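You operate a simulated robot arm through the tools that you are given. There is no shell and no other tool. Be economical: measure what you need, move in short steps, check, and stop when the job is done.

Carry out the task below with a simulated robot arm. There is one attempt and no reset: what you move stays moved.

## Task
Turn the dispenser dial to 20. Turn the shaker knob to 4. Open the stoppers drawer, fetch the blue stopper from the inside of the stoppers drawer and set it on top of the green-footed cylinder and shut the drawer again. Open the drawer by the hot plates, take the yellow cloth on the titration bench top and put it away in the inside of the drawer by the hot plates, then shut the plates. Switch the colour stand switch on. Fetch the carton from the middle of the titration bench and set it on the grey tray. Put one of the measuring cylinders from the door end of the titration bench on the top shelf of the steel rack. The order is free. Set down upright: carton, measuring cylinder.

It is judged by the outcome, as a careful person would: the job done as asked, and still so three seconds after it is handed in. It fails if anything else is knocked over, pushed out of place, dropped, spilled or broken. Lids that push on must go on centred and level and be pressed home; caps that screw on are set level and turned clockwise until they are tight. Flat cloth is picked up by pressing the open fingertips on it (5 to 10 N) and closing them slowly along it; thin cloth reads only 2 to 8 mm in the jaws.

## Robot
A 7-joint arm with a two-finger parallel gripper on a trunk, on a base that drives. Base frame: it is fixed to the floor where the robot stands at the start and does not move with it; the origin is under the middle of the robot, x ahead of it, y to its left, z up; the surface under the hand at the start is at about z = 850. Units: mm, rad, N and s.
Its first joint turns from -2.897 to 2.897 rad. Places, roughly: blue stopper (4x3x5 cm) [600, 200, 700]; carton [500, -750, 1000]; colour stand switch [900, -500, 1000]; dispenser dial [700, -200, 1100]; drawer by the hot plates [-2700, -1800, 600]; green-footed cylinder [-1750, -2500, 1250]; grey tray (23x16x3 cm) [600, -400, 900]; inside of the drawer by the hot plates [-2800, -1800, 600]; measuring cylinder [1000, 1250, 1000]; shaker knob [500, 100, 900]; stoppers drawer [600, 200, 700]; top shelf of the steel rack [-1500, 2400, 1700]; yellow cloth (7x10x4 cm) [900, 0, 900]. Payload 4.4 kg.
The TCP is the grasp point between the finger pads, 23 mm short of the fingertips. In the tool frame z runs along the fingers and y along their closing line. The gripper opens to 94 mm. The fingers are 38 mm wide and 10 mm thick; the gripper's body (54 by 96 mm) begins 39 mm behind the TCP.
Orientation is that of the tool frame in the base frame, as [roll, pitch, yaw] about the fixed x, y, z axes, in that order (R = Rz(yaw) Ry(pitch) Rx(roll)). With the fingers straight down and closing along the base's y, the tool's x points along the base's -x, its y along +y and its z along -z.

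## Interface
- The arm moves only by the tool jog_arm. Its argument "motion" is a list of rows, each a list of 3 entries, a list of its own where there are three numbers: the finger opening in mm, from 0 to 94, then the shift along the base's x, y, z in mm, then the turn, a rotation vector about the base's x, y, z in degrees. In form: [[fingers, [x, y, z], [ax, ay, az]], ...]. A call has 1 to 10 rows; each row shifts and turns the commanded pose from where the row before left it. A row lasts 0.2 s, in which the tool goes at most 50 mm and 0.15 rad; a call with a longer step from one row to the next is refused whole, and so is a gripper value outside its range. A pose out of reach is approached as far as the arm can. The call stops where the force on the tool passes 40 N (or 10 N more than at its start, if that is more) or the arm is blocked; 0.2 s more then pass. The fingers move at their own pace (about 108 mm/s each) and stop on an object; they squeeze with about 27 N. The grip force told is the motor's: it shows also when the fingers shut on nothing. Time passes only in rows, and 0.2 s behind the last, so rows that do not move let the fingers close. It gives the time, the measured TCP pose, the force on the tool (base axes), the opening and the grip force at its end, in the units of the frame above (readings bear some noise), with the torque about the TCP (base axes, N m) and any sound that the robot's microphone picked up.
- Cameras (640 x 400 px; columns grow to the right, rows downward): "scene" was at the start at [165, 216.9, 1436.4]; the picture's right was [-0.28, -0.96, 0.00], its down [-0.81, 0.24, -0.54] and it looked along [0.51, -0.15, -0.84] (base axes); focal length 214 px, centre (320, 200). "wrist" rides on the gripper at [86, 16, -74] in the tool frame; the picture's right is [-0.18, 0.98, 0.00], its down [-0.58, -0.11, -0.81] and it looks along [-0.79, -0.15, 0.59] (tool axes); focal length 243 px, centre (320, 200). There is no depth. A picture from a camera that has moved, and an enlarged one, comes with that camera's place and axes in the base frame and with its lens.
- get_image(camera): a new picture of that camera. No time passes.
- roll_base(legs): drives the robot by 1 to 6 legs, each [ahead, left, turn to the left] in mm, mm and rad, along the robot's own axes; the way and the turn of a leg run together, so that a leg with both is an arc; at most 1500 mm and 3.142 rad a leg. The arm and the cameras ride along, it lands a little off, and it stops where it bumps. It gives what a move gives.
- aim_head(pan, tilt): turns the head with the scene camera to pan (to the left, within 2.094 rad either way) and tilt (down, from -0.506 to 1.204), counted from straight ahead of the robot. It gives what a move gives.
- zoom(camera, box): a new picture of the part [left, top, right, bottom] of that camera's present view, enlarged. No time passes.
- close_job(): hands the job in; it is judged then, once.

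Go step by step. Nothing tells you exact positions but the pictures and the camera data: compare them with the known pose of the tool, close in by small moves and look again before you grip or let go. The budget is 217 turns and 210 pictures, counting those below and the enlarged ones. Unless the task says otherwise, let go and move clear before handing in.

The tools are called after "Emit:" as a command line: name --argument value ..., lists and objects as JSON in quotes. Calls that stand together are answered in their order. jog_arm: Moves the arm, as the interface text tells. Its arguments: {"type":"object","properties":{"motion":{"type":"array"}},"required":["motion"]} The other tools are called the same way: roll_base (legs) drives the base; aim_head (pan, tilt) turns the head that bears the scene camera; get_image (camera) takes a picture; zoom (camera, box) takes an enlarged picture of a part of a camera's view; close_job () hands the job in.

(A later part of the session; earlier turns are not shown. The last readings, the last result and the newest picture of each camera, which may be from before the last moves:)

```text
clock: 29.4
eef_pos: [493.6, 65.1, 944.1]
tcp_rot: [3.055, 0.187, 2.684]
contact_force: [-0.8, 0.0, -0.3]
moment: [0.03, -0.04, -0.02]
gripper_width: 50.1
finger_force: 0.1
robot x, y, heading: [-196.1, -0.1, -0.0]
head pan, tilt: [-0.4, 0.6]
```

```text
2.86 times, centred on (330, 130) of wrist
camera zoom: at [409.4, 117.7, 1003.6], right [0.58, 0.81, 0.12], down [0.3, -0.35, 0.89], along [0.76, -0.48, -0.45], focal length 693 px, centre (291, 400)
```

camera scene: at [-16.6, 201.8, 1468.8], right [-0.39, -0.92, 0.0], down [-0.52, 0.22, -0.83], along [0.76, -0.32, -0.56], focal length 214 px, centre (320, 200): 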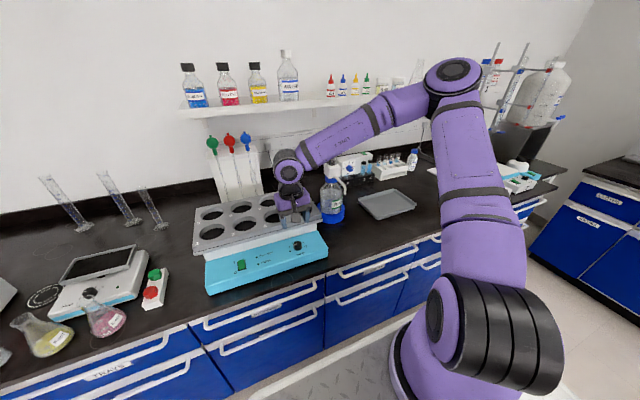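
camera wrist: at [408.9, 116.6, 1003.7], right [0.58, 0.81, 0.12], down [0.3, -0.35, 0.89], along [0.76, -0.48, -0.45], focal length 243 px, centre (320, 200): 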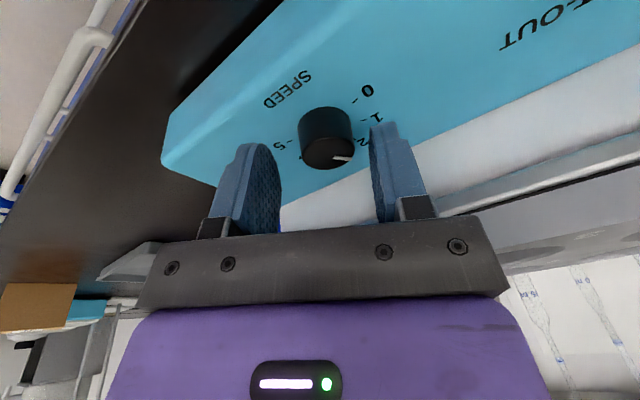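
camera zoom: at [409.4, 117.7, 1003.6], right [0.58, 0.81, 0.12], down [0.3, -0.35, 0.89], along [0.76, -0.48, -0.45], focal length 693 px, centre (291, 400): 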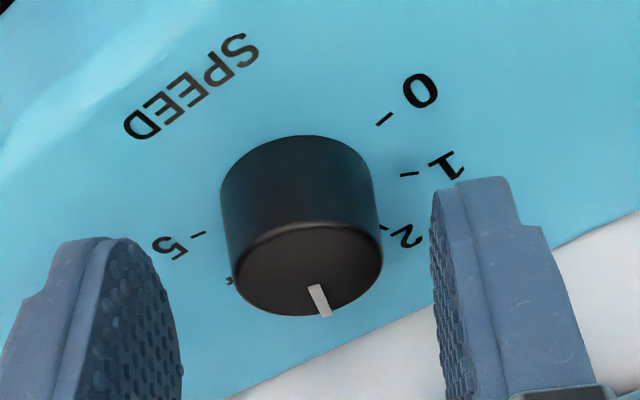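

Emit:
jog_arm --motion '[[50, [0, 0, 0], [-1.7, 0, 8.3]], [50, [0, 0, 0], [-1.7, 0, 8.3]], [50, [0, 0, 0], [-1.7, 0, 8.3]], [50, [0, 0, 0], [-1.7, 0, 8.3]], [50, [0, 0, 0], [-1.7, 0, 8.3]], [50, [0, 0, 0], [-1.7, 0, 8.3]], [15, [0, 0, 0], [0, 0, 0]], [15, [0, 0, 0], [0, 0, 0]], [15, [0, 0, 0], [0, 0, 0]]]'

Emit:
jog_arm --motion '[[15, [0, 0, 0], [1.7, 0, -8.3]], [15, [0, 0, 0], [1.7, 0, -8.3]], [15, [0, 0, 0], [1.7, 0, -8.3]], [15, [0, 0, 0], [1.7, 0, -8.3]], [15, [0, 0, 0], [1.7, 0, -8.3]], [15, [0, 0, 0], [1.7, 0, -8.3]], [15, [0, 0, 0], [0, 0, 0]], [50, [0, 0, 0], [0, 0, 0]], [50, [0, 0, 0], [0, 0, 0]]]'

Emit:
jog_arm --motion '[[50, [-6, 0, 30], [0, 0, 0]], [50, [-6, 0, 30], [-1.7, 0, 8.3]], [50, [-6, 0, 30], [-1.7, 0, 8.3]], [50, [0, 0, 10], [-1.7, 0, 8.3]]]'

Emit:
zoom --camera "wrist" --box '[270, 5, 380, 115]'

Emit:
zoom --camera "scene" --box '[280, 230, 320, 260]'

```text
clock: 31.4
eef_pos: [492.6, 63.7, 944.9]
tcp_rot: [-3.055, 0.185, -2.693]
contact_force: [0.5, -2.6, 0.8]
moment: [-0.21, 0.32, 0.01]
gripper_width: 28.3
finger_force: 45.0
robot x, y, heading: [-196.1, -1.1, 0.001]
head pan, tilt: [-0.4, 0.6]
```

```text
clock: 33.5
eef_pos: [493.7, 63.7, 944.2]
tcp_rot: [3.054, 0.185, 2.685]
contact_force: [0.3, -0.1, -0.8]
moment: [-0.01, -0.02, -0.01]
gripper_width: 50.1
finger_force: 0.0
robot x, y, heading: [-195.7, 1.4, -0.002]
head pan, tilt: [-0.4, 0.6]
```

```text
clock: 34.5
eef_pos: [476.7, 65.5, 1043.4]
tcp_rot: [3.141, 0.203, 3.14]
contact_force: [0.3, 0.6, -0.4]
moment: [-0.01, 0.01, 0.03]
gripper_width: 50.0
finger_force: 0.0
robot x, y, heading: [-195.2, 0.9, -0.004]
head pan, tilt: [-0.4, 0.6]
```

```text
3.64 times, centred on (325, 60) of wrist
camera zoom: at [376.8, 83.3, 1100.4], right [0.18, 0.98, 0.04], down [0.4, -0.11, 0.91], along [0.9, -0.15, -0.42], focal length 882 px, centre (302, 709)
```

zoom: 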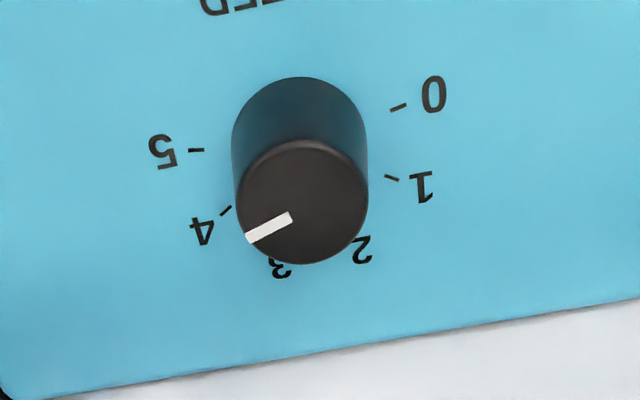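

```text
13.33 times, centred on (300, 245) of scene
camera zoom: at [-16.1, 201.7, 1468.8], right [-0.39, -0.92, 0.0], down [-0.52, 0.22, -0.82], along [0.76, -0.32, -0.57], focal length 2860 px, centre (587, -400)
```

zoom: 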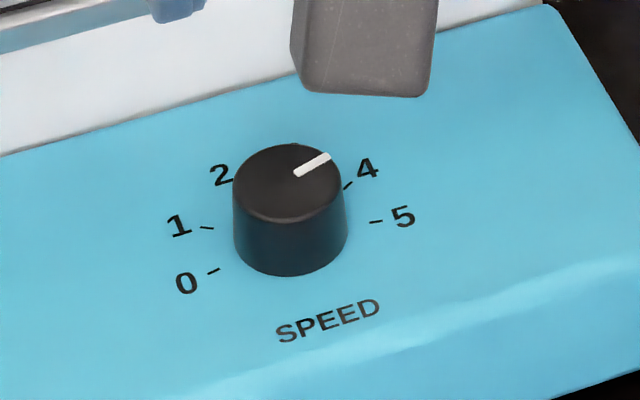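

The knob now reads about 4.25, so I regrip and turn it back about 10°.

Emit:
jog_arm --motion '[[50, [3, 0, -20], [0, 0, 0]], [50, [4, 0, -30], [0, 0, 0]], [50, [6, 0, -30], [0, 0, 0]], [50, [4, 0, -20], [0, 0, 0]], [15, [0, 0, 0], [0, 0, 0]], [15, [0, 0, 0], [0, 0, 0]], [15, [0, 0, 0], [0, 0, 0]], [15, [0, 0, 0], [-1, 0, 4.9]], [15, [0, 0, 0], [-1.1, 0, 4.9]], [15, [0, 0, 0], [0, 0, 0]]]'

Emit:
jog_arm --motion '[[50, [0, 0, 0], [0, 0, 0]], [50, [0, 0, 0], [0, 0, 0]], [50, [-6, 0, 30], [0, 0, 0]], [50, [-6, 0, 30], [2.1, 0, -5]], [50, [-6, 0, 40], [0, 0, -5]]]'

Emit:
zoom --camera "wrist" --box '[270, 5, 380, 115]'

Emit:
zoom --camera "scene" --box '[280, 230, 320, 260]'

```text
clock: 36.6
eef_pos: [491.8, 65.4, 945.2]
tcp_rot: [-3.105, 0.202, -2.968]
contact_force: [-7.3, -2.9, 4.3]
moment: [0.15, 0.13, -0.03]
gripper_width: 27.5
finger_force: 45.4
robot x, y, heading: [-196.5, -2.2, -0.004]
head pan, tilt: [-0.4, 0.6]
```

```text
clock: 37.9
eef_pos: [475.2, 66.7, 1044.7]
tcp_rot: [3.14, 0.206, 3.134]
contact_force: [1.1, -0.4, -0.4]
moment: [0.02, 0.02, -0.01]
gripper_width: 49.9
finger_force: 0.0
robot x, y, heading: [-198.5, 1.3, 0.004]
head pan, tilt: [-0.4, 0.6]
```

```text
3.64 times, centred on (325, 60) of wrist
camera zoom: at [374.7, 83.6, 1100.6], right [0.19, 0.98, 0.04], down [0.4, -0.11, 0.91], along [0.9, -0.16, -0.42], focal length 882 px, centre (302, 709)
```

zoom: 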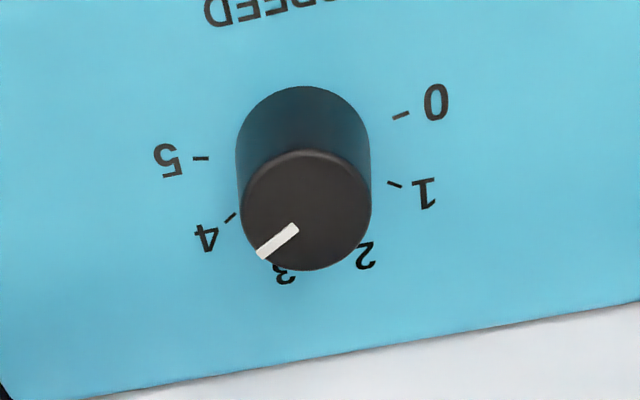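

```text
13.33 times, centred on (300, 245) of scene
camera zoom: at [-15.8, 201.7, 1468.7], right [-0.39, -0.92, 0.0], down [-0.52, 0.22, -0.82], along [0.76, -0.32, -0.57], focal length 2860 px, centre (587, -400)
```

zoom: 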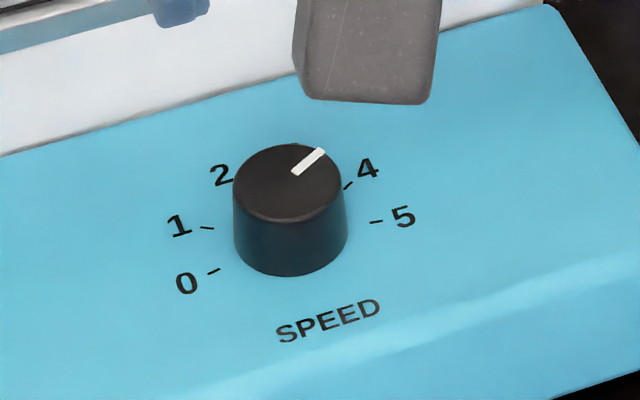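

Shaker knob is at 4. Next is the colour stand switch near (890, -435, 1028); I lift the arm and move the base back in and to the right.

Emit:
jog_arm --motion '[[40, [-10, 0, 40], [0, 0, 0]], [30, [-10, 0, 45], [0, 0, 0]], [20, [-10, 0, 45], [0, 0, 0]], [0, [-10, 0, 45], [0, 0, 0]], [0, [-10, 0, 45], [0, 0, 0]], [0, [0, 0, 30], [0, 0, 0]]]'

Emit:
aim_head --pan -0.5 --tilt 0.5

Emit:
roll_base --legs '[[0, -300, 0], [200, 0, 0]]'

Emit:
get_image --camera "scene"

Emit:
get_image --camera "wrist"

```text
clock: 39.2
eef_pos: [425.6, 65.5, 1294.7]
tcp_rot: [-3.141, 0.205, 3.134]
contact_force: [0.9, 0.1, -0.7]
moment: [0.01, 0.03, 0.0]
gripper_width: 0.1
finger_force: 27.0
robot x, y, heading: [-199.8, -1.5, -0.005]
head pan, tilt: [-0.4, 0.6]
```

```text
clock: 39.9
eef_pos: [424.6, 65.7, 1295.6]
tcp_rot: [-3.141, 0.207, 3.136]
contact_force: [0.9, 0.1, 1.1]
moment: [0.03, 0.0, 0.04]
gripper_width: 0.0
finger_force: 27.1
robot x, y, heading: [-196.4, -3.0, -0.005]
head pan, tilt: [-0.499, 0.499]
```

```text
clock: 43.2
eef_pos: [623.9, -234.8, 1293.9]
tcp_rot: [3.141, 0.206, 3.135]
contact_force: [1.1, -0.2, -0.3]
moment: [-0.02, 0.03, 0.03]
gripper_width: 0.0
finger_force: 27.3
robot x, y, heading: [3.8, -300.4, -0.003]
head pan, tilt: [-0.499, 0.499]
```

```text
162 pictures are left
camera scene: at [181.6, -108.3, 1477.9], right [-0.48, -0.88, 0.0], down [-0.42, 0.23, -0.88], along [0.77, -0.42, -0.48], focal length 214 px, centre (320, 200)
```

scene: 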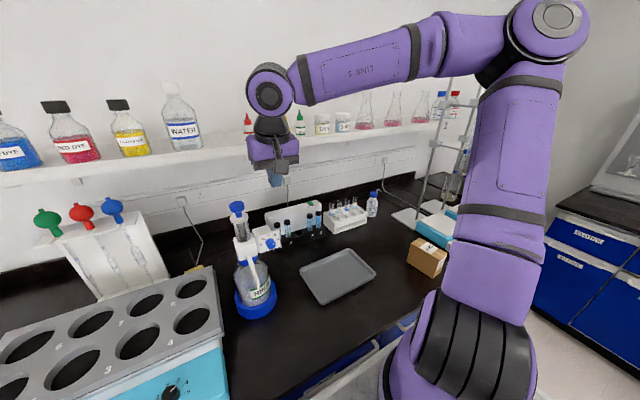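

```text
161 pictures are left
camera wrist: at [524.3, -216.8, 1350.0], right [0.19, 0.98, 0.04], down [0.4, -0.11, 0.91], along [0.9, -0.15, -0.42], focal length 243 px, centre (320, 200)
```

wrist: 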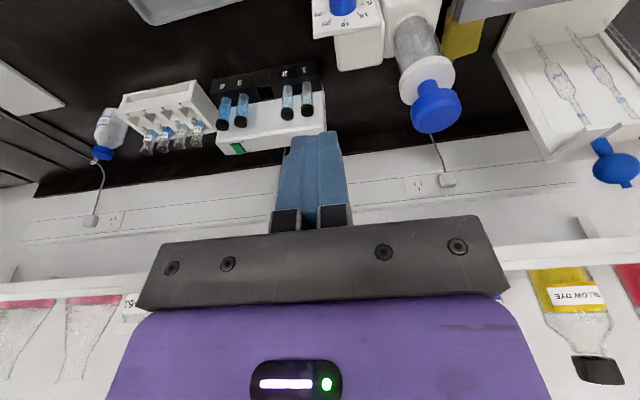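

Emit:
zoom --camera "scene" --box '[260, 190, 340, 245]'

Emit:
zoom --camera "wrist" --box '[200, 60, 330, 160]'

```text
7.27 times, centred on (300, 218) of scene
camera zoom: at [181.6, -108.3, 1477.9], right [-0.48, -0.88, 0.0], down [-0.42, 0.23, -0.88], along [0.77, -0.42, -0.48], focal length 1560 px, centre (466, 73)
```

zoom: 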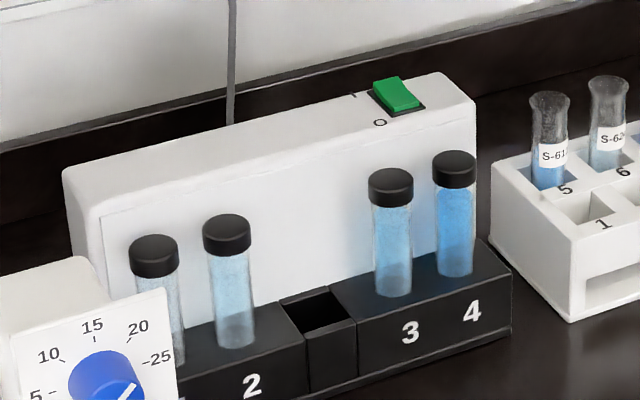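

```text
4.00 times, centred on (265, 110) of wrist
camera zoom: at [524.3, -216.8, 1350.0], right [0.19, 0.98, 0.04], down [0.4, -0.11, 0.91], along [0.9, -0.15, -0.42], focal length 970 px, centre (540, 560)
```

zoom: 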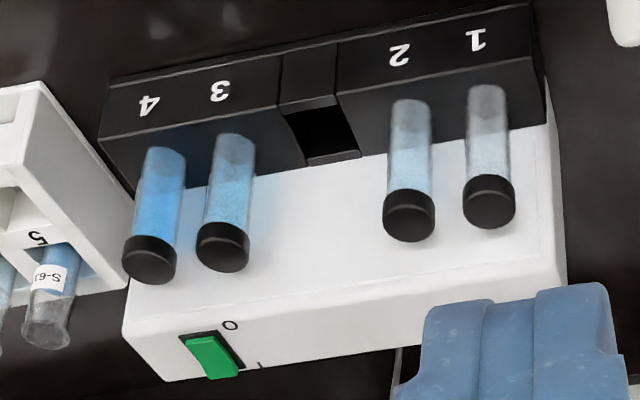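

The switch is off (front/O side down); I must press its back end near (978, -487, 985), approaching tilted under the shelf. I shift the base right and pitch the tool.

Emit:
roll_base --legs '[[0, -150, 0]]'

Emit:
jog_arm --motion '[[0, [10, -10, -15], [0, -7.6, 0]], [0, [10, -10, -15], [0, -7.6, 0]], [0, [10, -10, -15], [0, -7.6, 0]], [0, [10, -10, -15], [0, -7.6, 0]], [0, [10, -10, -15], [0, -7.6, 0]], [0, [10, -10, -15], [-6.3, 0, 5.3]], [0, [10, -10, -15], [-6.3, 0, 5.3]], [0, [10, -10, -15], [-6.3, 0, 5.3]], [0, [10, -10, -15], [-6.3, 0, 5.3]], [0, [10, -10, -15], [-6.3, 0, 5.3]]]'

Emit:
jog_arm --motion '[[0, [10, 0, 0], [-6.3, 0, 5.3]], [0, [10, 0, 0], [-6.3, 0, 5.3]], [0, [10, 0, 0], [-6.3, 0, 5.3]], [0, [10, 0, 0], [-6.3, 0, 5.3]], [0, [10, 0, 0], [-6.3, 0, 5.3]], [0, [10, 0, 0], [-4.8, 0, 4]]]'

Emit:
get_image --camera "scene"

Emit:
get_image --camera "wrist"

```text
clock: 44.5
eef_pos: [624.1, -388.6, 1295.2]
tcp_rot: [-3.141, 0.205, 3.135]
contact_force: [-0.2, 0.1, -0.4]
moment: [-0.01, -0.01, -0.03]
gripper_width: 0.1
finger_force: 27.6
robot x, y, heading: [4.7, -454.1, 0.001]
head pan, tilt: [-0.499, 0.499]
```

```text
clock: 46.7
eef_pos: [723.2, -484.9, 1145.6]
tcp_rot: [-2.482, 0.616, -2.214]
contact_force: [-0.2, 0.2, -0.3]
moment: [0.03, 0.0, -0.02]
gripper_width: 0.0
finger_force: 26.5
robot x, y, heading: [4.0, -450.5, -0.005]
head pan, tilt: [-0.499, 0.499]
```

```text
clock: 48.1
eef_pos: [784.4, -487.3, 1144.0]
tcp_rot: [-2.27, 0.022, -1.589]
contact_force: [0.0, 0.2, 0.7]
moment: [0.01, -0.01, 0.02]
gripper_width: 0.0
finger_force: 27.2
robot x, y, heading: [2.2, -450.3, 0.004]
head pan, tilt: [-0.499, 0.499]
```

```text
158 pictures are left
camera scene: at [181.3, -260.3, 1477.9], right [-0.48, -0.88, 0.0], down [-0.42, 0.23, -0.88], along [0.77, -0.42, -0.48], focal length 214 px, centre (320, 200)
```

scene: 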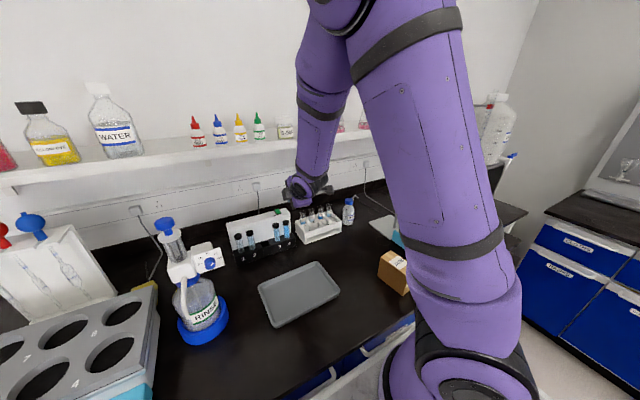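

```text
157 pictures are left
camera wrist: at [714.3, -572.6, 1177.6], right [-0.63, 0.21, -0.75], down [-0.53, 0.58, 0.61], along [0.57, 0.79, -0.25], focal length 243 px, centre (320, 200)
```

wrist: 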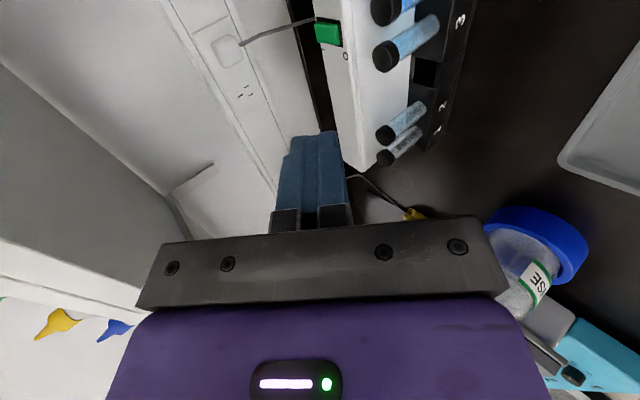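

Triangulating again puts the switch at (944, -473, 1001). I approach to just above its back end.

Emit:
jog_arm --motion '[[0, [28, 3, -10], [0, 0, 0]], [0, [28, 3, -15], [0, 0, 0]], [0, [28, 3, -18], [0, 0, 0]], [0, [28, 3, -18], [0, 0, 0]], [0, [26, 2, -18], [0, 0, 0]], [0, [20, 0, -15], [0, 0, 0]]]'

Emit:
get_image --camera "wrist"

Emit:
zoom --camera "scene" --box '[220, 170, 350, 260]'

```text
clock: 49.5
eef_pos: [940.3, -471.8, 1049.1]
tcp_rot: [-2.268, 0.024, -1.594]
contact_force: [-0.5, 0.9, -0.2]
moment: [0.03, 0.02, -0.02]
gripper_width: 0.3
finger_force: 27.0
robot x, y, heading: [6.3, -454.5, -0.007]
head pan, tilt: [-0.499, 0.499]
```

```text
156 pictures are left
camera wrist: at [871.8, -556.5, 1083.6], right [-0.63, 0.22, -0.75], down [-0.53, 0.58, 0.62], along [0.57, 0.79, -0.25], focal length 243 px, centre (320, 200)
```

wrist: 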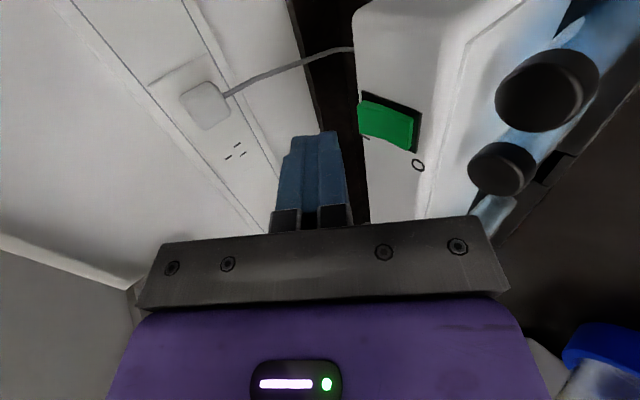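

```text
4.44 times, centred on (285, 215) of scene
camera zoom: at [181.0, -260.2, 1477.9], right [-0.48, -0.88, 0.0], down [-0.42, 0.23, -0.88], along [0.77, -0.42, -0.48], focal length 953 px, centre (476, 133)
```

zoom: 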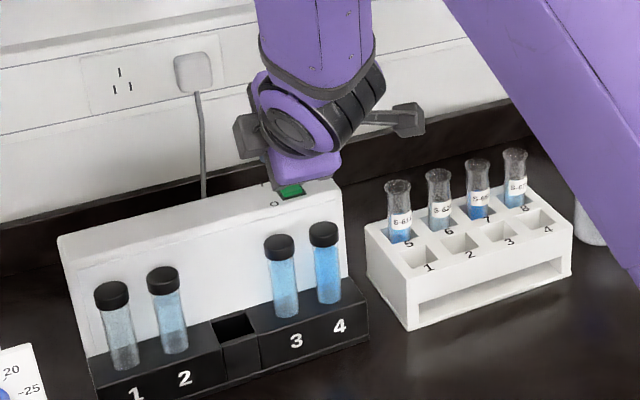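

Emit:
jog_arm --motion '[[0, [1, -1, -12], [0, 0, 0]], [0, [0, 0, -5], [0, 0, 0]], [0, [0, 0, -3], [0, 0, 0]], [0, [0, 0, -3], [0, 0, 0]], [0, [0, 0, -2], [0, 0, 0]], [0, [0, 0, -2], [0, 0, 0]]]'

Emit:
get_image --camera "wrist"

```text
clock: 50.9
eef_pos: [942.8, -472.9, 1027.7]
tcp_rot: [-2.262, 0.024, -1.591]
contact_force: [-4.8, 2.7, 36.8]
moment: [-0.39, -0.38, 0.01]
gripper_width: 0.0
finger_force: 27.1
robot x, y, heading: [-0.6, -451.5, -0.003]
head pan, tilt: [-0.499, 0.499]
heard: click
```

```text
154 pictures are left
camera wrist: at [873.4, -558.4, 1061.0], right [-0.62, 0.22, -0.75], down [-0.54, 0.58, 0.61], along [0.57, 0.79, -0.24], focal length 243 px, centre (320, 200)
```

wrist: 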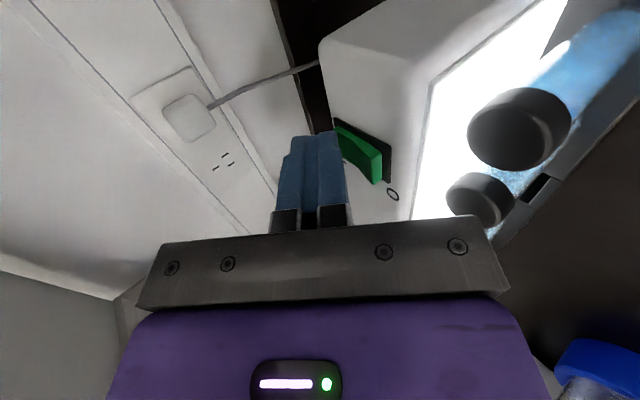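

Click heard and the lamp lit: switch is on. I back out the way I came and return the tool to pointing down.

Emit:
jog_arm --motion '[[0, [0, 0, 15], [0, 0, 0]], [0, [-5, 0, 20], [0, 0, 0]], [0, [-26, -2, 18], [0, 0, 0]], [0, [-28, -3, 18], [0, 0, 0]], [0, [-28, -3, 18], [0, 0, 0]], [0, [-28, -3, 15], [0, 0, 0]], [0, [-28, -3, 10], [0, 0, 0]], [20, [-20, -10, 0], [6.3, 0, -5.3]], [40, [-20, -10, 0], [6.3, 0, -5.3]], [60, [-20, -10, 0], [6.3, 0, -5.3]]]'

Emit:
jog_arm --motion '[[80, [-15, -20, 0], [6.3, 0, -5.3]], [94, [-15, -20, 0], [6.3, 0, -5.3]], [94, [-15, -20, 0], [6.3, 0, -5.3]], [94, [0, -20, 0], [6.3, 0, -5.3]], [94, [0, -20, 0], [6.3, 0, -5.3]], [94, [0, -20, 0], [6.3, 0, -5.3]], [94, [0, -10, 0], [6.3, 0, -5.3]], [94, [0, -10, 0], [5, 0, -4.2]], [94, [0, -20, 0], [0, 8, 0]], [94, [0, -20, 0], [0, 8, 0]]]'

Emit:
jog_arm --motion '[[94, [-20, -25, 0], [0, 8, 0]], [94, [-20, -25, 0], [0, 8, 0]], [94, [-20, -25, 0], [0, 8, 0]], [94, [-20, -25, 0], [0, 8, 0]]]'

Emit:
get_image --camera "scene"

Emit:
get_image --camera "wrist"

```text
clock: 53.1
eef_pos: [739.9, -518.9, 1134.4]
tcp_rot: [-2.325, 0.349, -1.883]
contact_force: [1.1, 0.5, -0.6]
moment: [-0.01, 0.0, 0.01]
gripper_width: 59.9
finger_force: 0.0
robot x, y, heading: [4.4, -450.2, -0.004]
head pan, tilt: [-0.499, 0.499]
```

```text
clock: 55.3
eef_pos: [694.1, -694.1, 1136.5]
tcp_rot: [3.128, 0.62, 3.125]
contact_force: [-0.5, -0.3, 0.3]
moment: [-0.01, 0.01, -0.01]
gripper_width: 94.2
finger_force: 0.0
out of reach, approached as far as the arm can: row 10
robot x, y, heading: [2.0, -451.1, -0.005]
head pan, tilt: [-0.499, 0.499]
```

```text
clock: 56.3
eef_pos: [614.7, -791.9, 1136.5]
tcp_rot: [3.141, 0.03, 3.13]
contact_force: [-1.7, -0.4, 0.6]
moment: [0.0, -0.05, -0.01]
gripper_width: 93.9
finger_force: 0.1
robot x, y, heading: [1.6, -452.4, -0.0]
head pan, tilt: [-0.499, 0.499]
```

```text
153 pictures are left
camera scene: at [181.0, -260.1, 1477.9], right [-0.48, -0.88, 0.0], down [-0.42, 0.23, -0.88], along [0.77, -0.42, -0.48], focal length 214 px, centre (320, 200)
```

scene: 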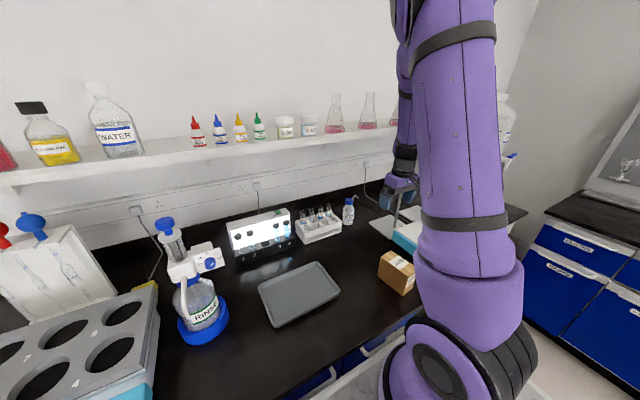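

```text
152 pictures are left
camera wrist: at [526.2, -773.8, 1208.9], right [0.2, 0.98, 0.0], down [0.56, -0.12, 0.82], along [0.81, -0.16, -0.57], focal length 243 px, centre (320, 200)
```

wrist: 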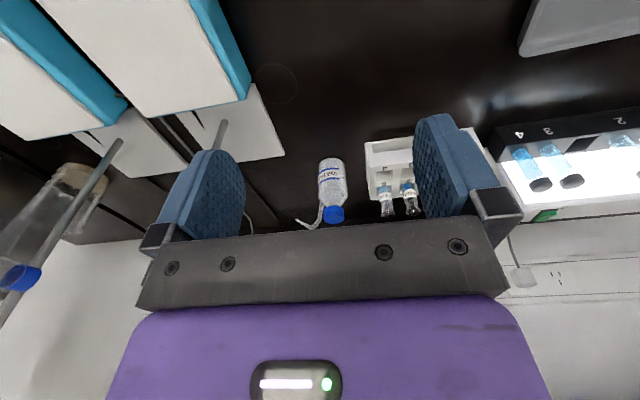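

Emit:
zoom --camera "scene" --box '[360, 230, 430, 310]'

Emit:
zoom --camera "scene" --box '[240, 240, 360, 340]'

```text
5.00 times, centred on (395, 270) of scene
camera zoom: at [181.0, -260.1, 1477.9], right [-0.48, -0.88, 0.0], down [-0.42, 0.23, -0.88], along [0.77, -0.42, -0.48], focal length 1072 px, centre (-55, -150)
```

zoom: 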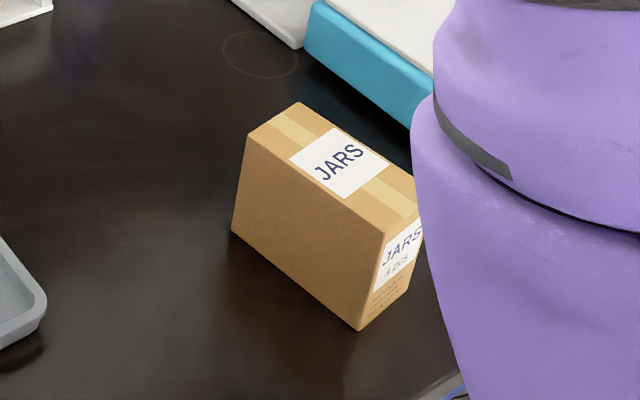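

```text
4.00 times, centred on (300, 290) of scene
camera zoom: at [181.0, -260.1, 1477.9], right [-0.48, -0.88, 0.0], down [-0.42, 0.23, -0.88], along [0.77, -0.42, -0.48], focal length 858 px, centre (400, -160)
```

zoom: 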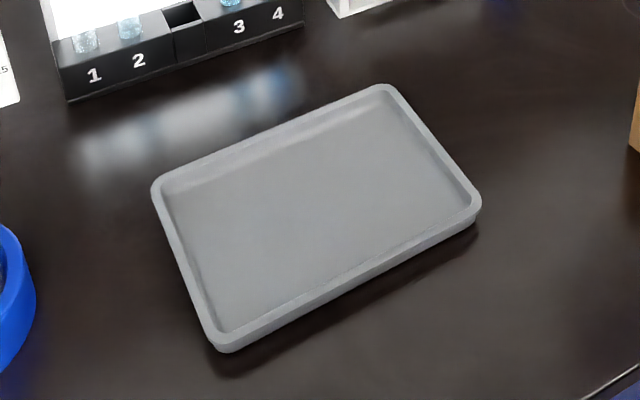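

The carton (about 107×60×95, turned about 8°) stands at (521, -753); tray centre about (641, -430). I move above the carton.

Emit:
jog_arm --motion '[[94, [-19, 8, -20], [0, 0, 4]], [94, [-19, 8, -20], [0, 0, 3.5]], [94, [-19, 8, -20], [0, 1.7, 0]], [94, [-19, 8, -20], [0, 0, 0]], [94, [-18, 7, -20], [0, 0, 0]]]'

Emit:
get_image --camera "wrist"

Emit:
get_image --camera "scene"

```text
clock: 57.5
eef_pos: [519.8, -753.6, 1037.0]
tcp_rot: [3.14, 0.003, -3.023]
contact_force: [0.2, -0.7, -1.0]
moment: [0.0, 0.0, 0.0]
gripper_width: 93.9
finger_force: 0.1
robot x, y, heading: [0.2, -451.3, -0.003]
head pan, tilt: [-0.499, 0.499]
```

```text
149 pictures are left
camera wrist: at [432.5, -747.1, 1110.1], right [0.07, 1.0, 0.0], down [0.59, -0.04, 0.81], along [0.81, -0.05, -0.59], focal length 243 px, centre (320, 200)
```

wrist: 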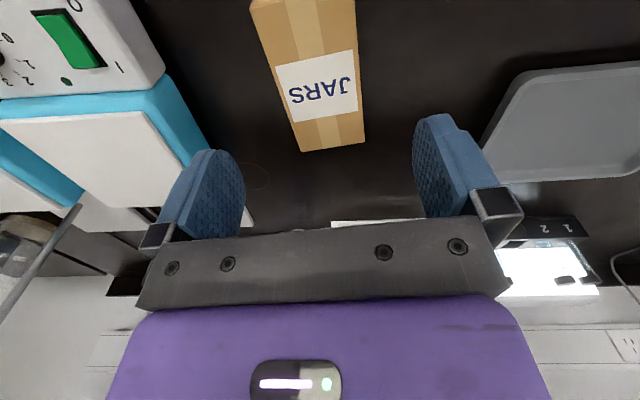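

```text
148 pictures are left
camera scene: at [181.3, -260.3, 1477.9], right [-0.48, -0.88, 0.0], down [-0.42, 0.23, -0.88], along [0.77, -0.42, -0.48], focal length 214 px, centre (320, 200)
```

scene: 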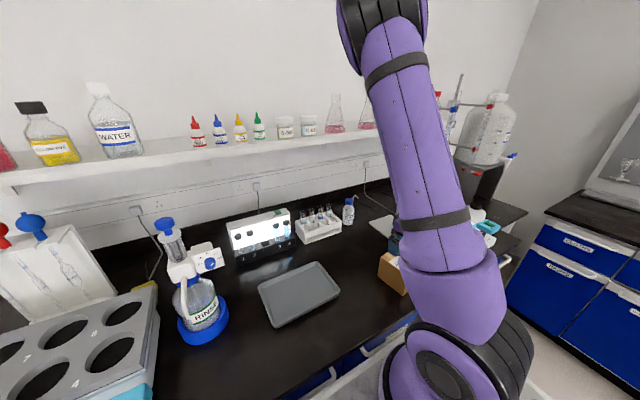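

Emit:
jog_arm --motion '[[94, [2, 0, -30], [0, 0, 0]], [94, [2, 0, -30], [0, 0, 0]], [94, [1, 0, -30], [0, 0, 0]], [94, [0, 0, -20], [0, 0, 0]], [94, [0, 0, -12], [0, 0, 0]], [94, [0, 0, 0], [0, 0, 0]]]'

Emit:
get_image --camera "wrist"

```text
clock: 58.9
eef_pos: [527.9, -755.5, 913.7]
tcp_rot: [3.138, 0.002, -3.023]
contact_force: [0.3, 0.2, -0.4]
moment: [-0.02, -0.03, 0.0]
gripper_width: 93.9
finger_force: 0.1
robot x, y, heading: [-0.5, -452.6, 0.004]
head pan, tilt: [-0.499, 0.499]
```

```text
147 pictures are left
camera wrist: at [438.9, -747.9, 989.5], right [0.07, 1.0, 0.0], down [0.59, -0.04, 0.81], along [0.81, -0.05, -0.59], focal length 243 px, centre (320, 200)
```

wrist: 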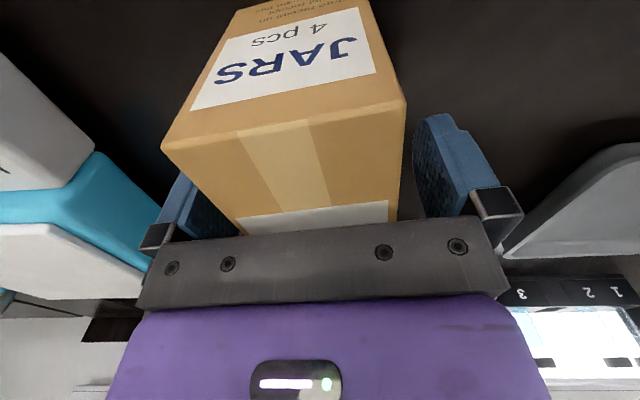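

Emit:
jog_arm --motion '[[75, [0, 0, 0], [0, 0, 0]], [60, [0, 0, 0], [0, 0, 0]], [45, [0, 0, 0], [0, 0, 0]], [45, [0, 0, 0], [0, 0, 0]], [45, [0, 0, 3], [0, 0, 0]], [45, [0, 0, 10], [0, 0, 0]], [45, [0, 0, 25], [0, 0, 0]], [45, [0, 0, 40], [0, 0, 0]]]'

Emit:
get_image --camera "wrist"

```text
clock: 60.7
eef_pos: [524.7, -754.2, 990.9]
tcp_rot: [3.137, 0.002, -3.026]
contact_force: [0.1, 0.0, -0.3]
moment: [0.03, 0.01, 0.01]
gripper_width: 44.9
finger_force: 0.0
robot x, y, heading: [1.5, -450.6, -0.007]
head pan, tilt: [-0.499, 0.499]
```

```text
146 pictures are left
camera wrist: at [437.1, -747.8, 1067.0], right [0.07, 1.0, 0.0], down [0.59, -0.04, 0.81], along [0.81, -0.05, -0.59], focal length 243 px, centre (320, 200)
```

wrist: 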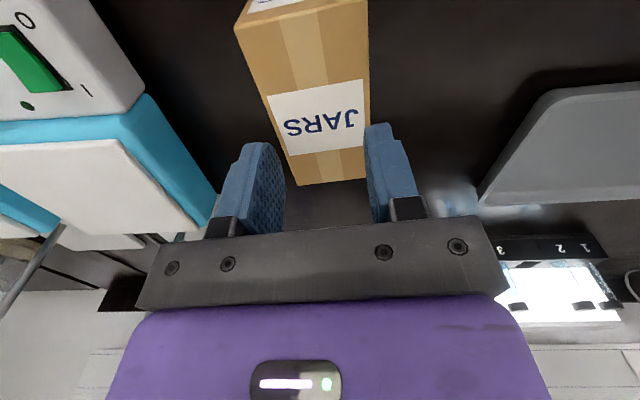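

The fingers stopped at 45 without holding the carton, so I go back down and close further, watching before lifting.

Emit:
jog_arm --motion '[[94, [0, 0, 0], [0, 0, 0]], [94, [0, 0, 0], [0, 0, 0]], [94, [0, 0, -35], [0, 0, 0]], [94, [0, 0, -30], [0, 0, 0]], [94, [0, 0, -13], [0, 0, 0]], [94, [0, 0, 0], [0, 0, 0]], [60, [0, 0, 0], [0, 0, 0]], [20, [0, 0, 0], [0, 0, 0]], [20, [0, 0, 0], [0, 0, 0]], [20, [0, 0, 0], [0, 0, 0]]]'

Emit:
get_image --camera "wrist"

Emit:
zoom --camera "scene" --box '[350, 220, 430, 310]'

```text
clock: 62.9
eef_pos: [526.0, -753.5, 915.5]
tcp_rot: [3.138, 0.002, -3.022]
contact_force: [0.2, -0.3, 0.9]
moment: [0.02, 0.0, 0.0]
gripper_width: 58.0
finger_force: 26.9
robot x, y, heading: [4.5, -452.0, 0.002]
head pan, tilt: [-0.499, 0.499]
```

```text
145 pictures are left
camera wrist: at [437.8, -747.2, 989.5], right [0.07, 1.0, 0.0], down [0.59, -0.04, 0.81], along [0.81, -0.05, -0.59], focal length 243 px, centre (320, 200)
```

wrist: 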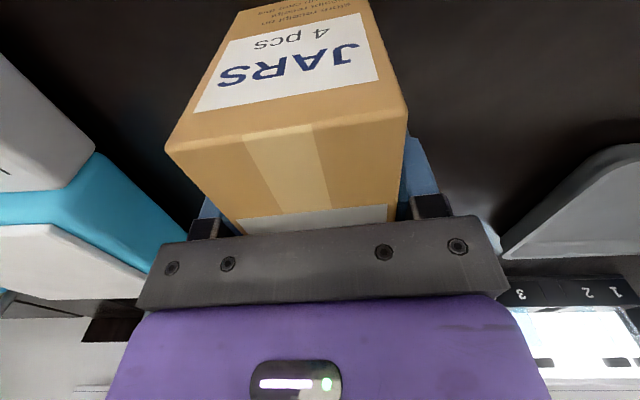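

```text
4.44 times, centred on (390, 265) of scene
camera zoom: at [181.5, -260.3, 1477.9], right [-0.48, -0.88, 0.0], down [-0.42, 0.23, -0.88], along [0.77, -0.42, -0.48], focal length 953 px, centre (9, -89)
```

zoom: 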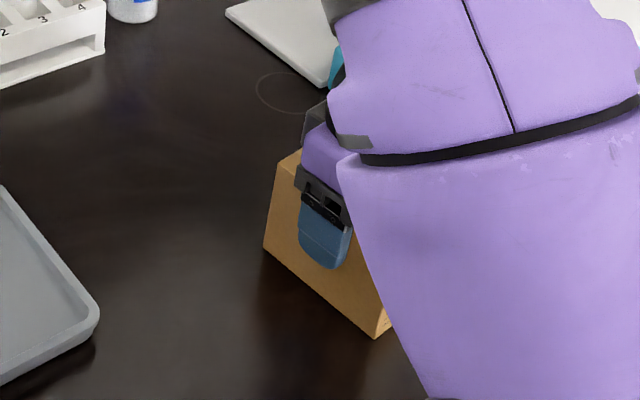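

Emit:
jog_arm --motion '[[0, [0, 0, 0], [0, 0, 0]], [0, [0, 0, 3], [0, 0, 0]], [0, [0, 0, 5], [0, 0, 0]], [0, [0, 0, 5], [0, 0, 0]], [0, [0, 0, 5], [0, 0, 0]]]'

Emit:
zoom --camera "scene" --box '[350, 220, 430, 310]'

```text
clock: 64.1
eef_pos: [525.7, -754.5, 932.6]
tcp_rot: [3.139, 0.003, -3.023]
contact_force: [0.5, 0.2, -2.8]
moment: [-0.02, 0.0, 0.01]
gripper_width: 57.9
finger_force: 27.0
robot x, y, heading: [3.2, -450.4, -0.002]
head pan, tilt: [-0.499, 0.499]
```

```text
4.44 times, centred on (390, 265) of scene
camera zoom: at [181.6, -260.4, 1477.9], right [-0.48, -0.88, 0.0], down [-0.42, 0.23, -0.88], along [0.77, -0.42, -0.48], focal length 953 px, centre (9, -89)
```

zoom: 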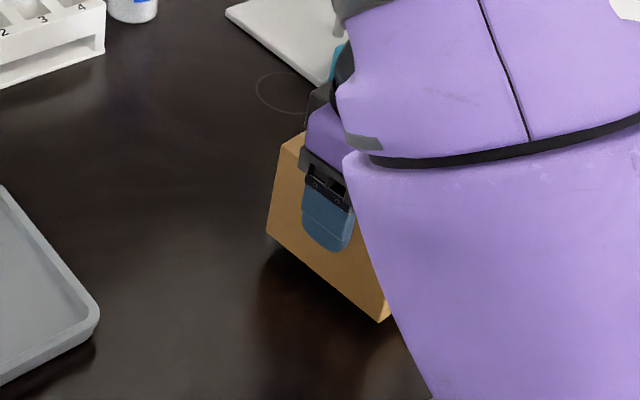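

Emit:
jog_arm --motion '[[0, [0, 0, 30], [0, 0, 0]], [0, [10, 20, 30], [0, 0, 0]], [0, [15, 43, 0], [0, 0, -2]], [0, [15, 43, 0], [0, 0, -2]], [0, [15, 43, 0], [0, 0, -2]], [0, [15, 43, 0], [0, 0, -1]], [0, [15, 43, 0], [0, 0, 0]], [0, [15, 43, 0], [0, 0, 0]], [0, [15, 30, 0], [0, 0, 0]], [0, [0, 16, 0], [0, 0, 0]]]'

Emit:
get_image --camera "scene"

Emit:
get_image --camera "wrist"

```text
clock: 66.3
eef_pos: [640.2, -430.4, 994.1]
tcp_rot: [3.138, 0.003, 3.137]
contact_force: [-0.1, -0.4, -2.9]
moment: [-0.02, -0.02, 0.01]
gripper_width: 58.0
finger_force: 27.9
robot x, y, heading: [-0.1, -452.3, -0.003]
head pan, tilt: [-0.499, 0.499]
```

```text
142 pictures are left
camera scene: at [181.6, -260.5, 1477.9], right [-0.48, -0.88, 0.0], down [-0.42, 0.23, -0.88], along [0.77, -0.42, -0.48], focal length 214 px, centre (320, 200)
```

scene: 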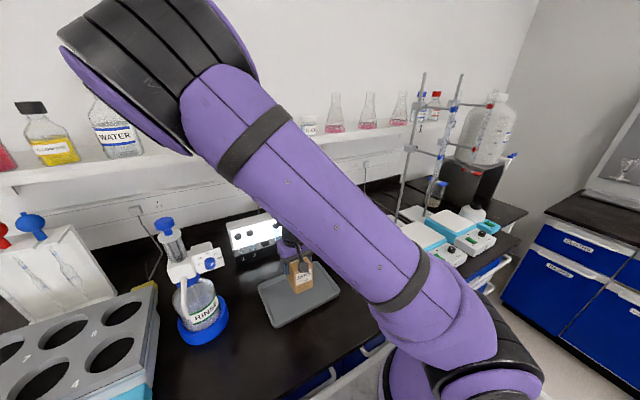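

```text
141 pictures are left
camera wrist: at [554.9, -413.1, 1069.2], right [0.19, 0.98, 0.0], down [0.58, -0.11, 0.81], along [0.79, -0.15, -0.59], focal length 243 px, centre (320, 200)
```

wrist: 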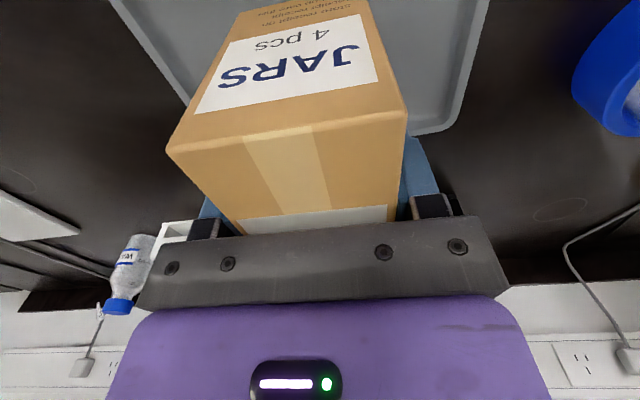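

Emit:
zoom --camera "scene" --box '[240, 230, 360, 340]'

```text
3.64 times, centred on (300, 285) of scene
camera zoom: at [181.6, -260.5, 1477.9], right [-0.48, -0.88, 0.0], down [-0.42, 0.23, -0.88], along [0.77, -0.42, -0.48], focal length 780 px, centre (393, -109)
```

zoom: 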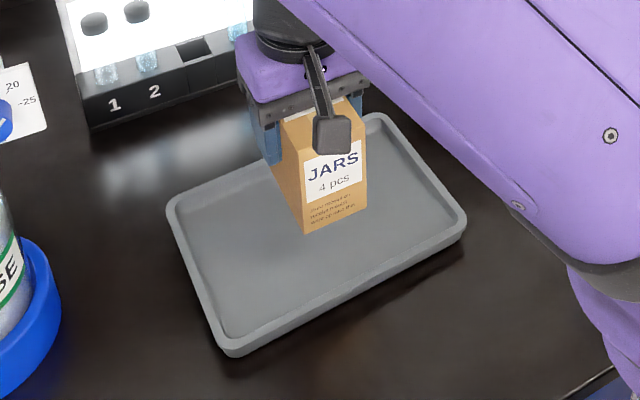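

Emit:
jog_arm --motion '[[0, [0, 0, -25], [0, 0, 0]], [0, [0, 0, -20], [0, 0, 0]], [0, [0, 0, -13], [0, 0, 0]], [0, [0, 0, -6], [0, 0, 0]], [0, [0, 0, -3], [0, 0, 0]], [0, [0, 0, -2], [0, 0, 0]]]'

Emit:
zoom --camera "scene" --box '[240, 230, 360, 340]'

```text
clock: 67.7
eef_pos: [640.9, -430.3, 924.4]
tcp_rot: [3.139, 0.002, 3.137]
contact_force: [0.3, 0.1, -2.9]
moment: [-0.05, -0.03, 0.01]
gripper_width: 57.9
finger_force: 27.3
robot x, y, heading: [3.8, -451.6, -0.0]
head pan, tilt: [-0.499, 0.499]
```

```text
3.64 times, centred on (300, 285) of scene
camera zoom: at [181.5, -260.2, 1477.9], right [-0.48, -0.88, 0.0], down [-0.42, 0.23, -0.88], along [0.77, -0.42, -0.48], focal length 780 px, centre (393, -109)
```

zoom: 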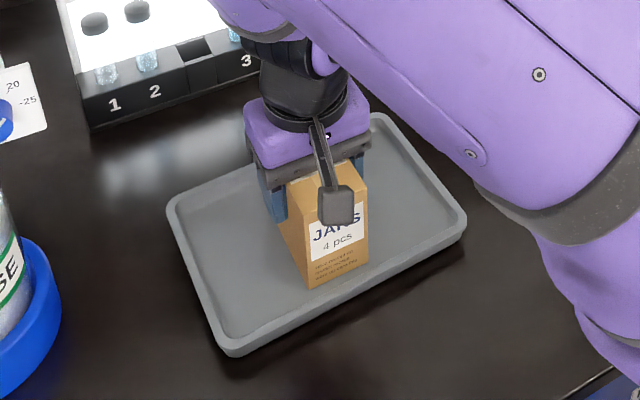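

Still 2.9 N of weight, so not down yet; I lower slowly until contact.

Emit:
jog_arm --motion '[[0, [0, 0, -1.5], [0, 0, 0]], [0, [0, 0, -1], [0, 0, 0]], [0, [0, 0, -1], [0, 0, 0]], [0, [0, 0, -1], [0, 0, 0]], [0, [0, 0, -1], [0, 0, 0]]]'

```text
clock: 68.9
eef_pos: [641.0, -431.1, 920.4]
tcp_rot: [3.138, 0.005, 3.138]
contact_force: [3.1, 0.7, 22.1]
moment: [-0.52, -0.17, -0.06]
gripper_width: 57.6
finger_force: 26.5
robot x, y, heading: [4.3, -452.6, -0.003]
head pan, tilt: [-0.499, 0.499]
```

Emit:
jog_arm --motion '[[0, [0, 0, 1], [0, 0, 0]], [65, [0, 0, 0], [0, 0, 0]], [94, [0, 0, 0], [0, 0, 0]], [94, [0, 0, 0], [0, 0, 0]], [94, [0, 0, 25], [0, 0, 0]], [94, [0, 0, 45], [0, 0, 0]], [94, [0, 0, 50], [0, 0, 0]], [94, [0, 0, 50], [0, 0, 0]], [94, [-10, 0, 50], [0, 0, 0]], [94, [-10, 0, 50], [0, 0, 0]]]'

Emit:
zoom --camera "scene" --box '[240, 230, 360, 340]'

```text
refused: row 9 steps farther than a row can; nothing moved
```

```text
3.64 times, centred on (300, 285) of scene
camera zoom: at [180.9, -260.2, 1478.0], right [-0.48, -0.88, 0.0], down [-0.42, 0.23, -0.88], along [0.77, -0.42, -0.48], focal length 780 px, centre (393, -109)
```

zoom: 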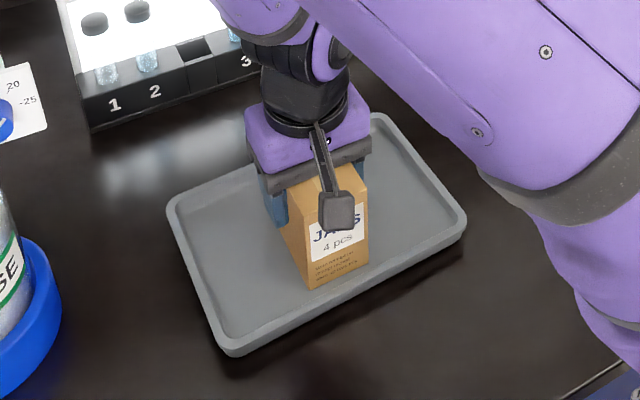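

Emit:
jog_arm --motion '[[0, [0, 0, 1], [0, 0, 0]], [65, [0, 0, 0], [0, 0, 0]], [94, [0, 0, 0], [0, 0, 0]], [94, [0, 0, 0], [0, 0, 0]], [94, [0, 0, 25], [0, 0, 0]], [94, [0, 0, 45], [0, 0, 0]], [94, [0, 0, 48], [0, 0, 0]], [94, [0, 0, 48], [0, 0, 0]], [94, [-10, 0, 48], [0, 0, 0]], [94, [-10, 0, 48], [0, 0, 0]]]'

Emit:
get_image --camera "scene"

Emit:
get_image --camera "wrist"

```text
clock: 71.1
eef_pos: [620.3, -430.3, 1184.0]
tcp_rot: [3.137, 0.001, 3.135]
contact_force: [0.4, 0.3, -0.5]
moment: [0.04, 0.06, 0.01]
gripper_width: 93.9
finger_force: 0.0
robot x, y, heading: [4.2, -452.6, -0.003]
head pan, tilt: [-0.499, 0.499]
```

```text
137 pictures are left
camera scene: at [181.9, -260.6, 1477.9], right [-0.48, -0.88, 0.0], down [-0.42, 0.23, -0.88], along [0.77, -0.42, -0.48], focal length 214 px, centre (320, 200)
```

scene: 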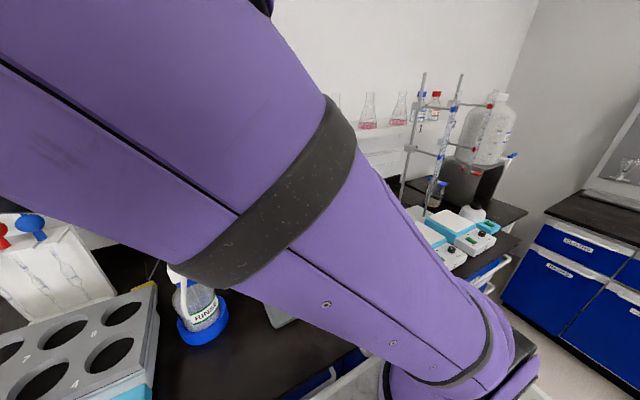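

```text
136 pictures are left
camera wrist: at [533.6, -413.1, 1258.4], right [0.19, 0.98, 0.0], down [0.58, -0.11, 0.81], along [0.79, -0.15, -0.59], focal length 243 px, centre (320, 200)
```

wrist: 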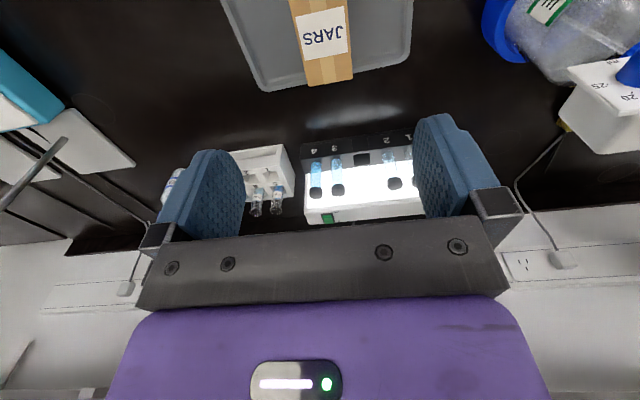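

Carton stands on the tray. Now the stoppers drawer: I back away, move left and look at the drawer fronts.

Emit:
roll_base --legs '[[-450, 0, 0], [0, 650, 0]]'

Emit:
aim_head --pan -0.2 --tilt 0.75

Emit:
get_image --camera "scene"

```text
clock: 73.7
eef_pos: [203.4, -429.2, 1182.4]
tcp_rot: [3.137, 0.002, 3.139]
contact_force: [-0.1, -0.1, -0.1]
moment: [0.0, 0.02, 0.0]
gripper_width: 93.8
finger_force: 0.1
robot x, y, heading: [-413.3, -451.4, -0.002]
head pan, tilt: [-0.499, 0.499]
stopped in leg 1: the robot was blocked; the commanded pose is now the measured one
```

```text
clock: 74.5
eef_pos: [203.4, -429.5, 1183.2]
tcp_rot: [3.139, 0.001, 3.136]
contact_force: [0.1, -0.7, 0.5]
moment: [-0.02, -0.01, 0.01]
gripper_width: 94.0
finger_force: 0.1
robot x, y, heading: [-413.6, -449.8, 0.002]
head pan, tilt: [-0.201, 0.75]
```

```text
135 pictures are left
camera scene: at [-233.2, -232.2, 1456.0], right [-0.2, -0.98, 0.0], down [-0.67, 0.14, -0.73], along [0.72, -0.15, -0.68], focal length 214 px, centre (320, 200)
```

scene: 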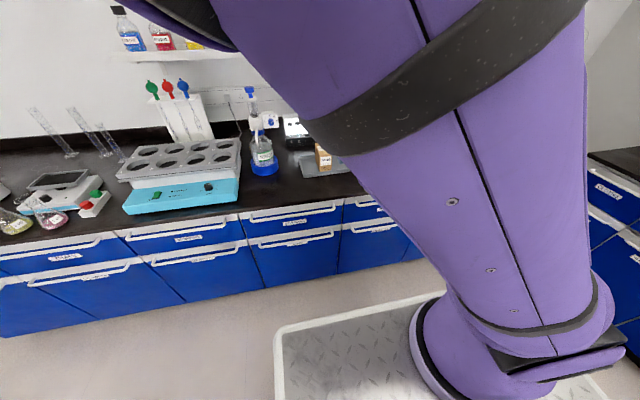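

Something blocked the base behind; I'll look what it is before going on.

Emit:
roll_base --legs '[[60, 0, 0]]'

Emit:
aim_head --pan 2.09 --tilt 0.5

Emit:
get_image --camera "scene"

Emit:
aim_head --pan -2.09 --tilt 0.5

Emit:
get_image --camera "scene"

```text
clock: 75.5
eef_pos: [263.2, -429.3, 1182.2]
tcp_rot: [3.137, 0.0, 3.139]
contact_force: [0.3, 0.3, -0.7]
moment: [-0.01, 0.01, -0.02]
gripper_width: 93.9
finger_force: 0.0
robot x, y, heading: [-353.9, -455.0, -0.002]
head pan, tilt: [-0.201, 0.75]
```

```text
clock: 77.6
eef_pos: [262.6, -430.9, 1182.8]
tcp_rot: [3.138, 0.001, 3.138]
contact_force: [-0.4, 0.3, -0.1]
moment: [0.0, 0.01, 0.01]
gripper_width: 94.2
finger_force: 0.0
robot x, y, heading: [-355.3, -448.8, -0.01]
head pan, tilt: [2.089, 0.499]
```

```text
134 pictures are left
camera scene: at [-299.5, -136.4, 1477.9], right [0.87, 0.49, 0.0], down [0.24, -0.42, -0.88], along [-0.43, 0.76, -0.48], focal length 214 px, centre (320, 200)
```

scene: 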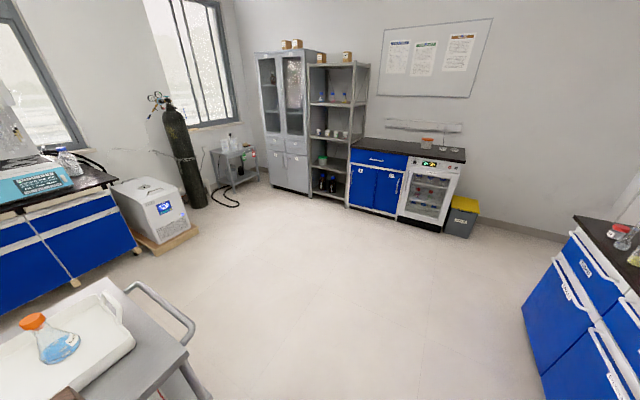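

```text
clock: 81.0
eef_pos: [262.0, -429.1, 1183.1]
tcp_rot: [3.138, 0.001, 3.138]
contact_force: [-0.4, 0.5, 0.5]
moment: [-0.01, 0.02, -0.03]
gripper_width: 94.0
finger_force: 0.0
robot x, y, heading: [-355.9, -450.6, -0.004]
head pan, tilt: [-2.089, 0.499]
```

```text
133 pictures are left
camera scene: at [-300.1, -294.5, 1477.9], right [-0.87, 0.5, 0.0], down [0.24, 0.41, -0.88], along [-0.44, -0.76, -0.48], focal length 214 px, centre (320, 200)
```

scene: 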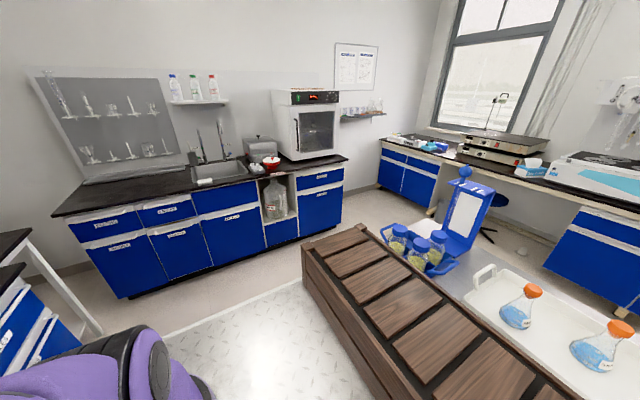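

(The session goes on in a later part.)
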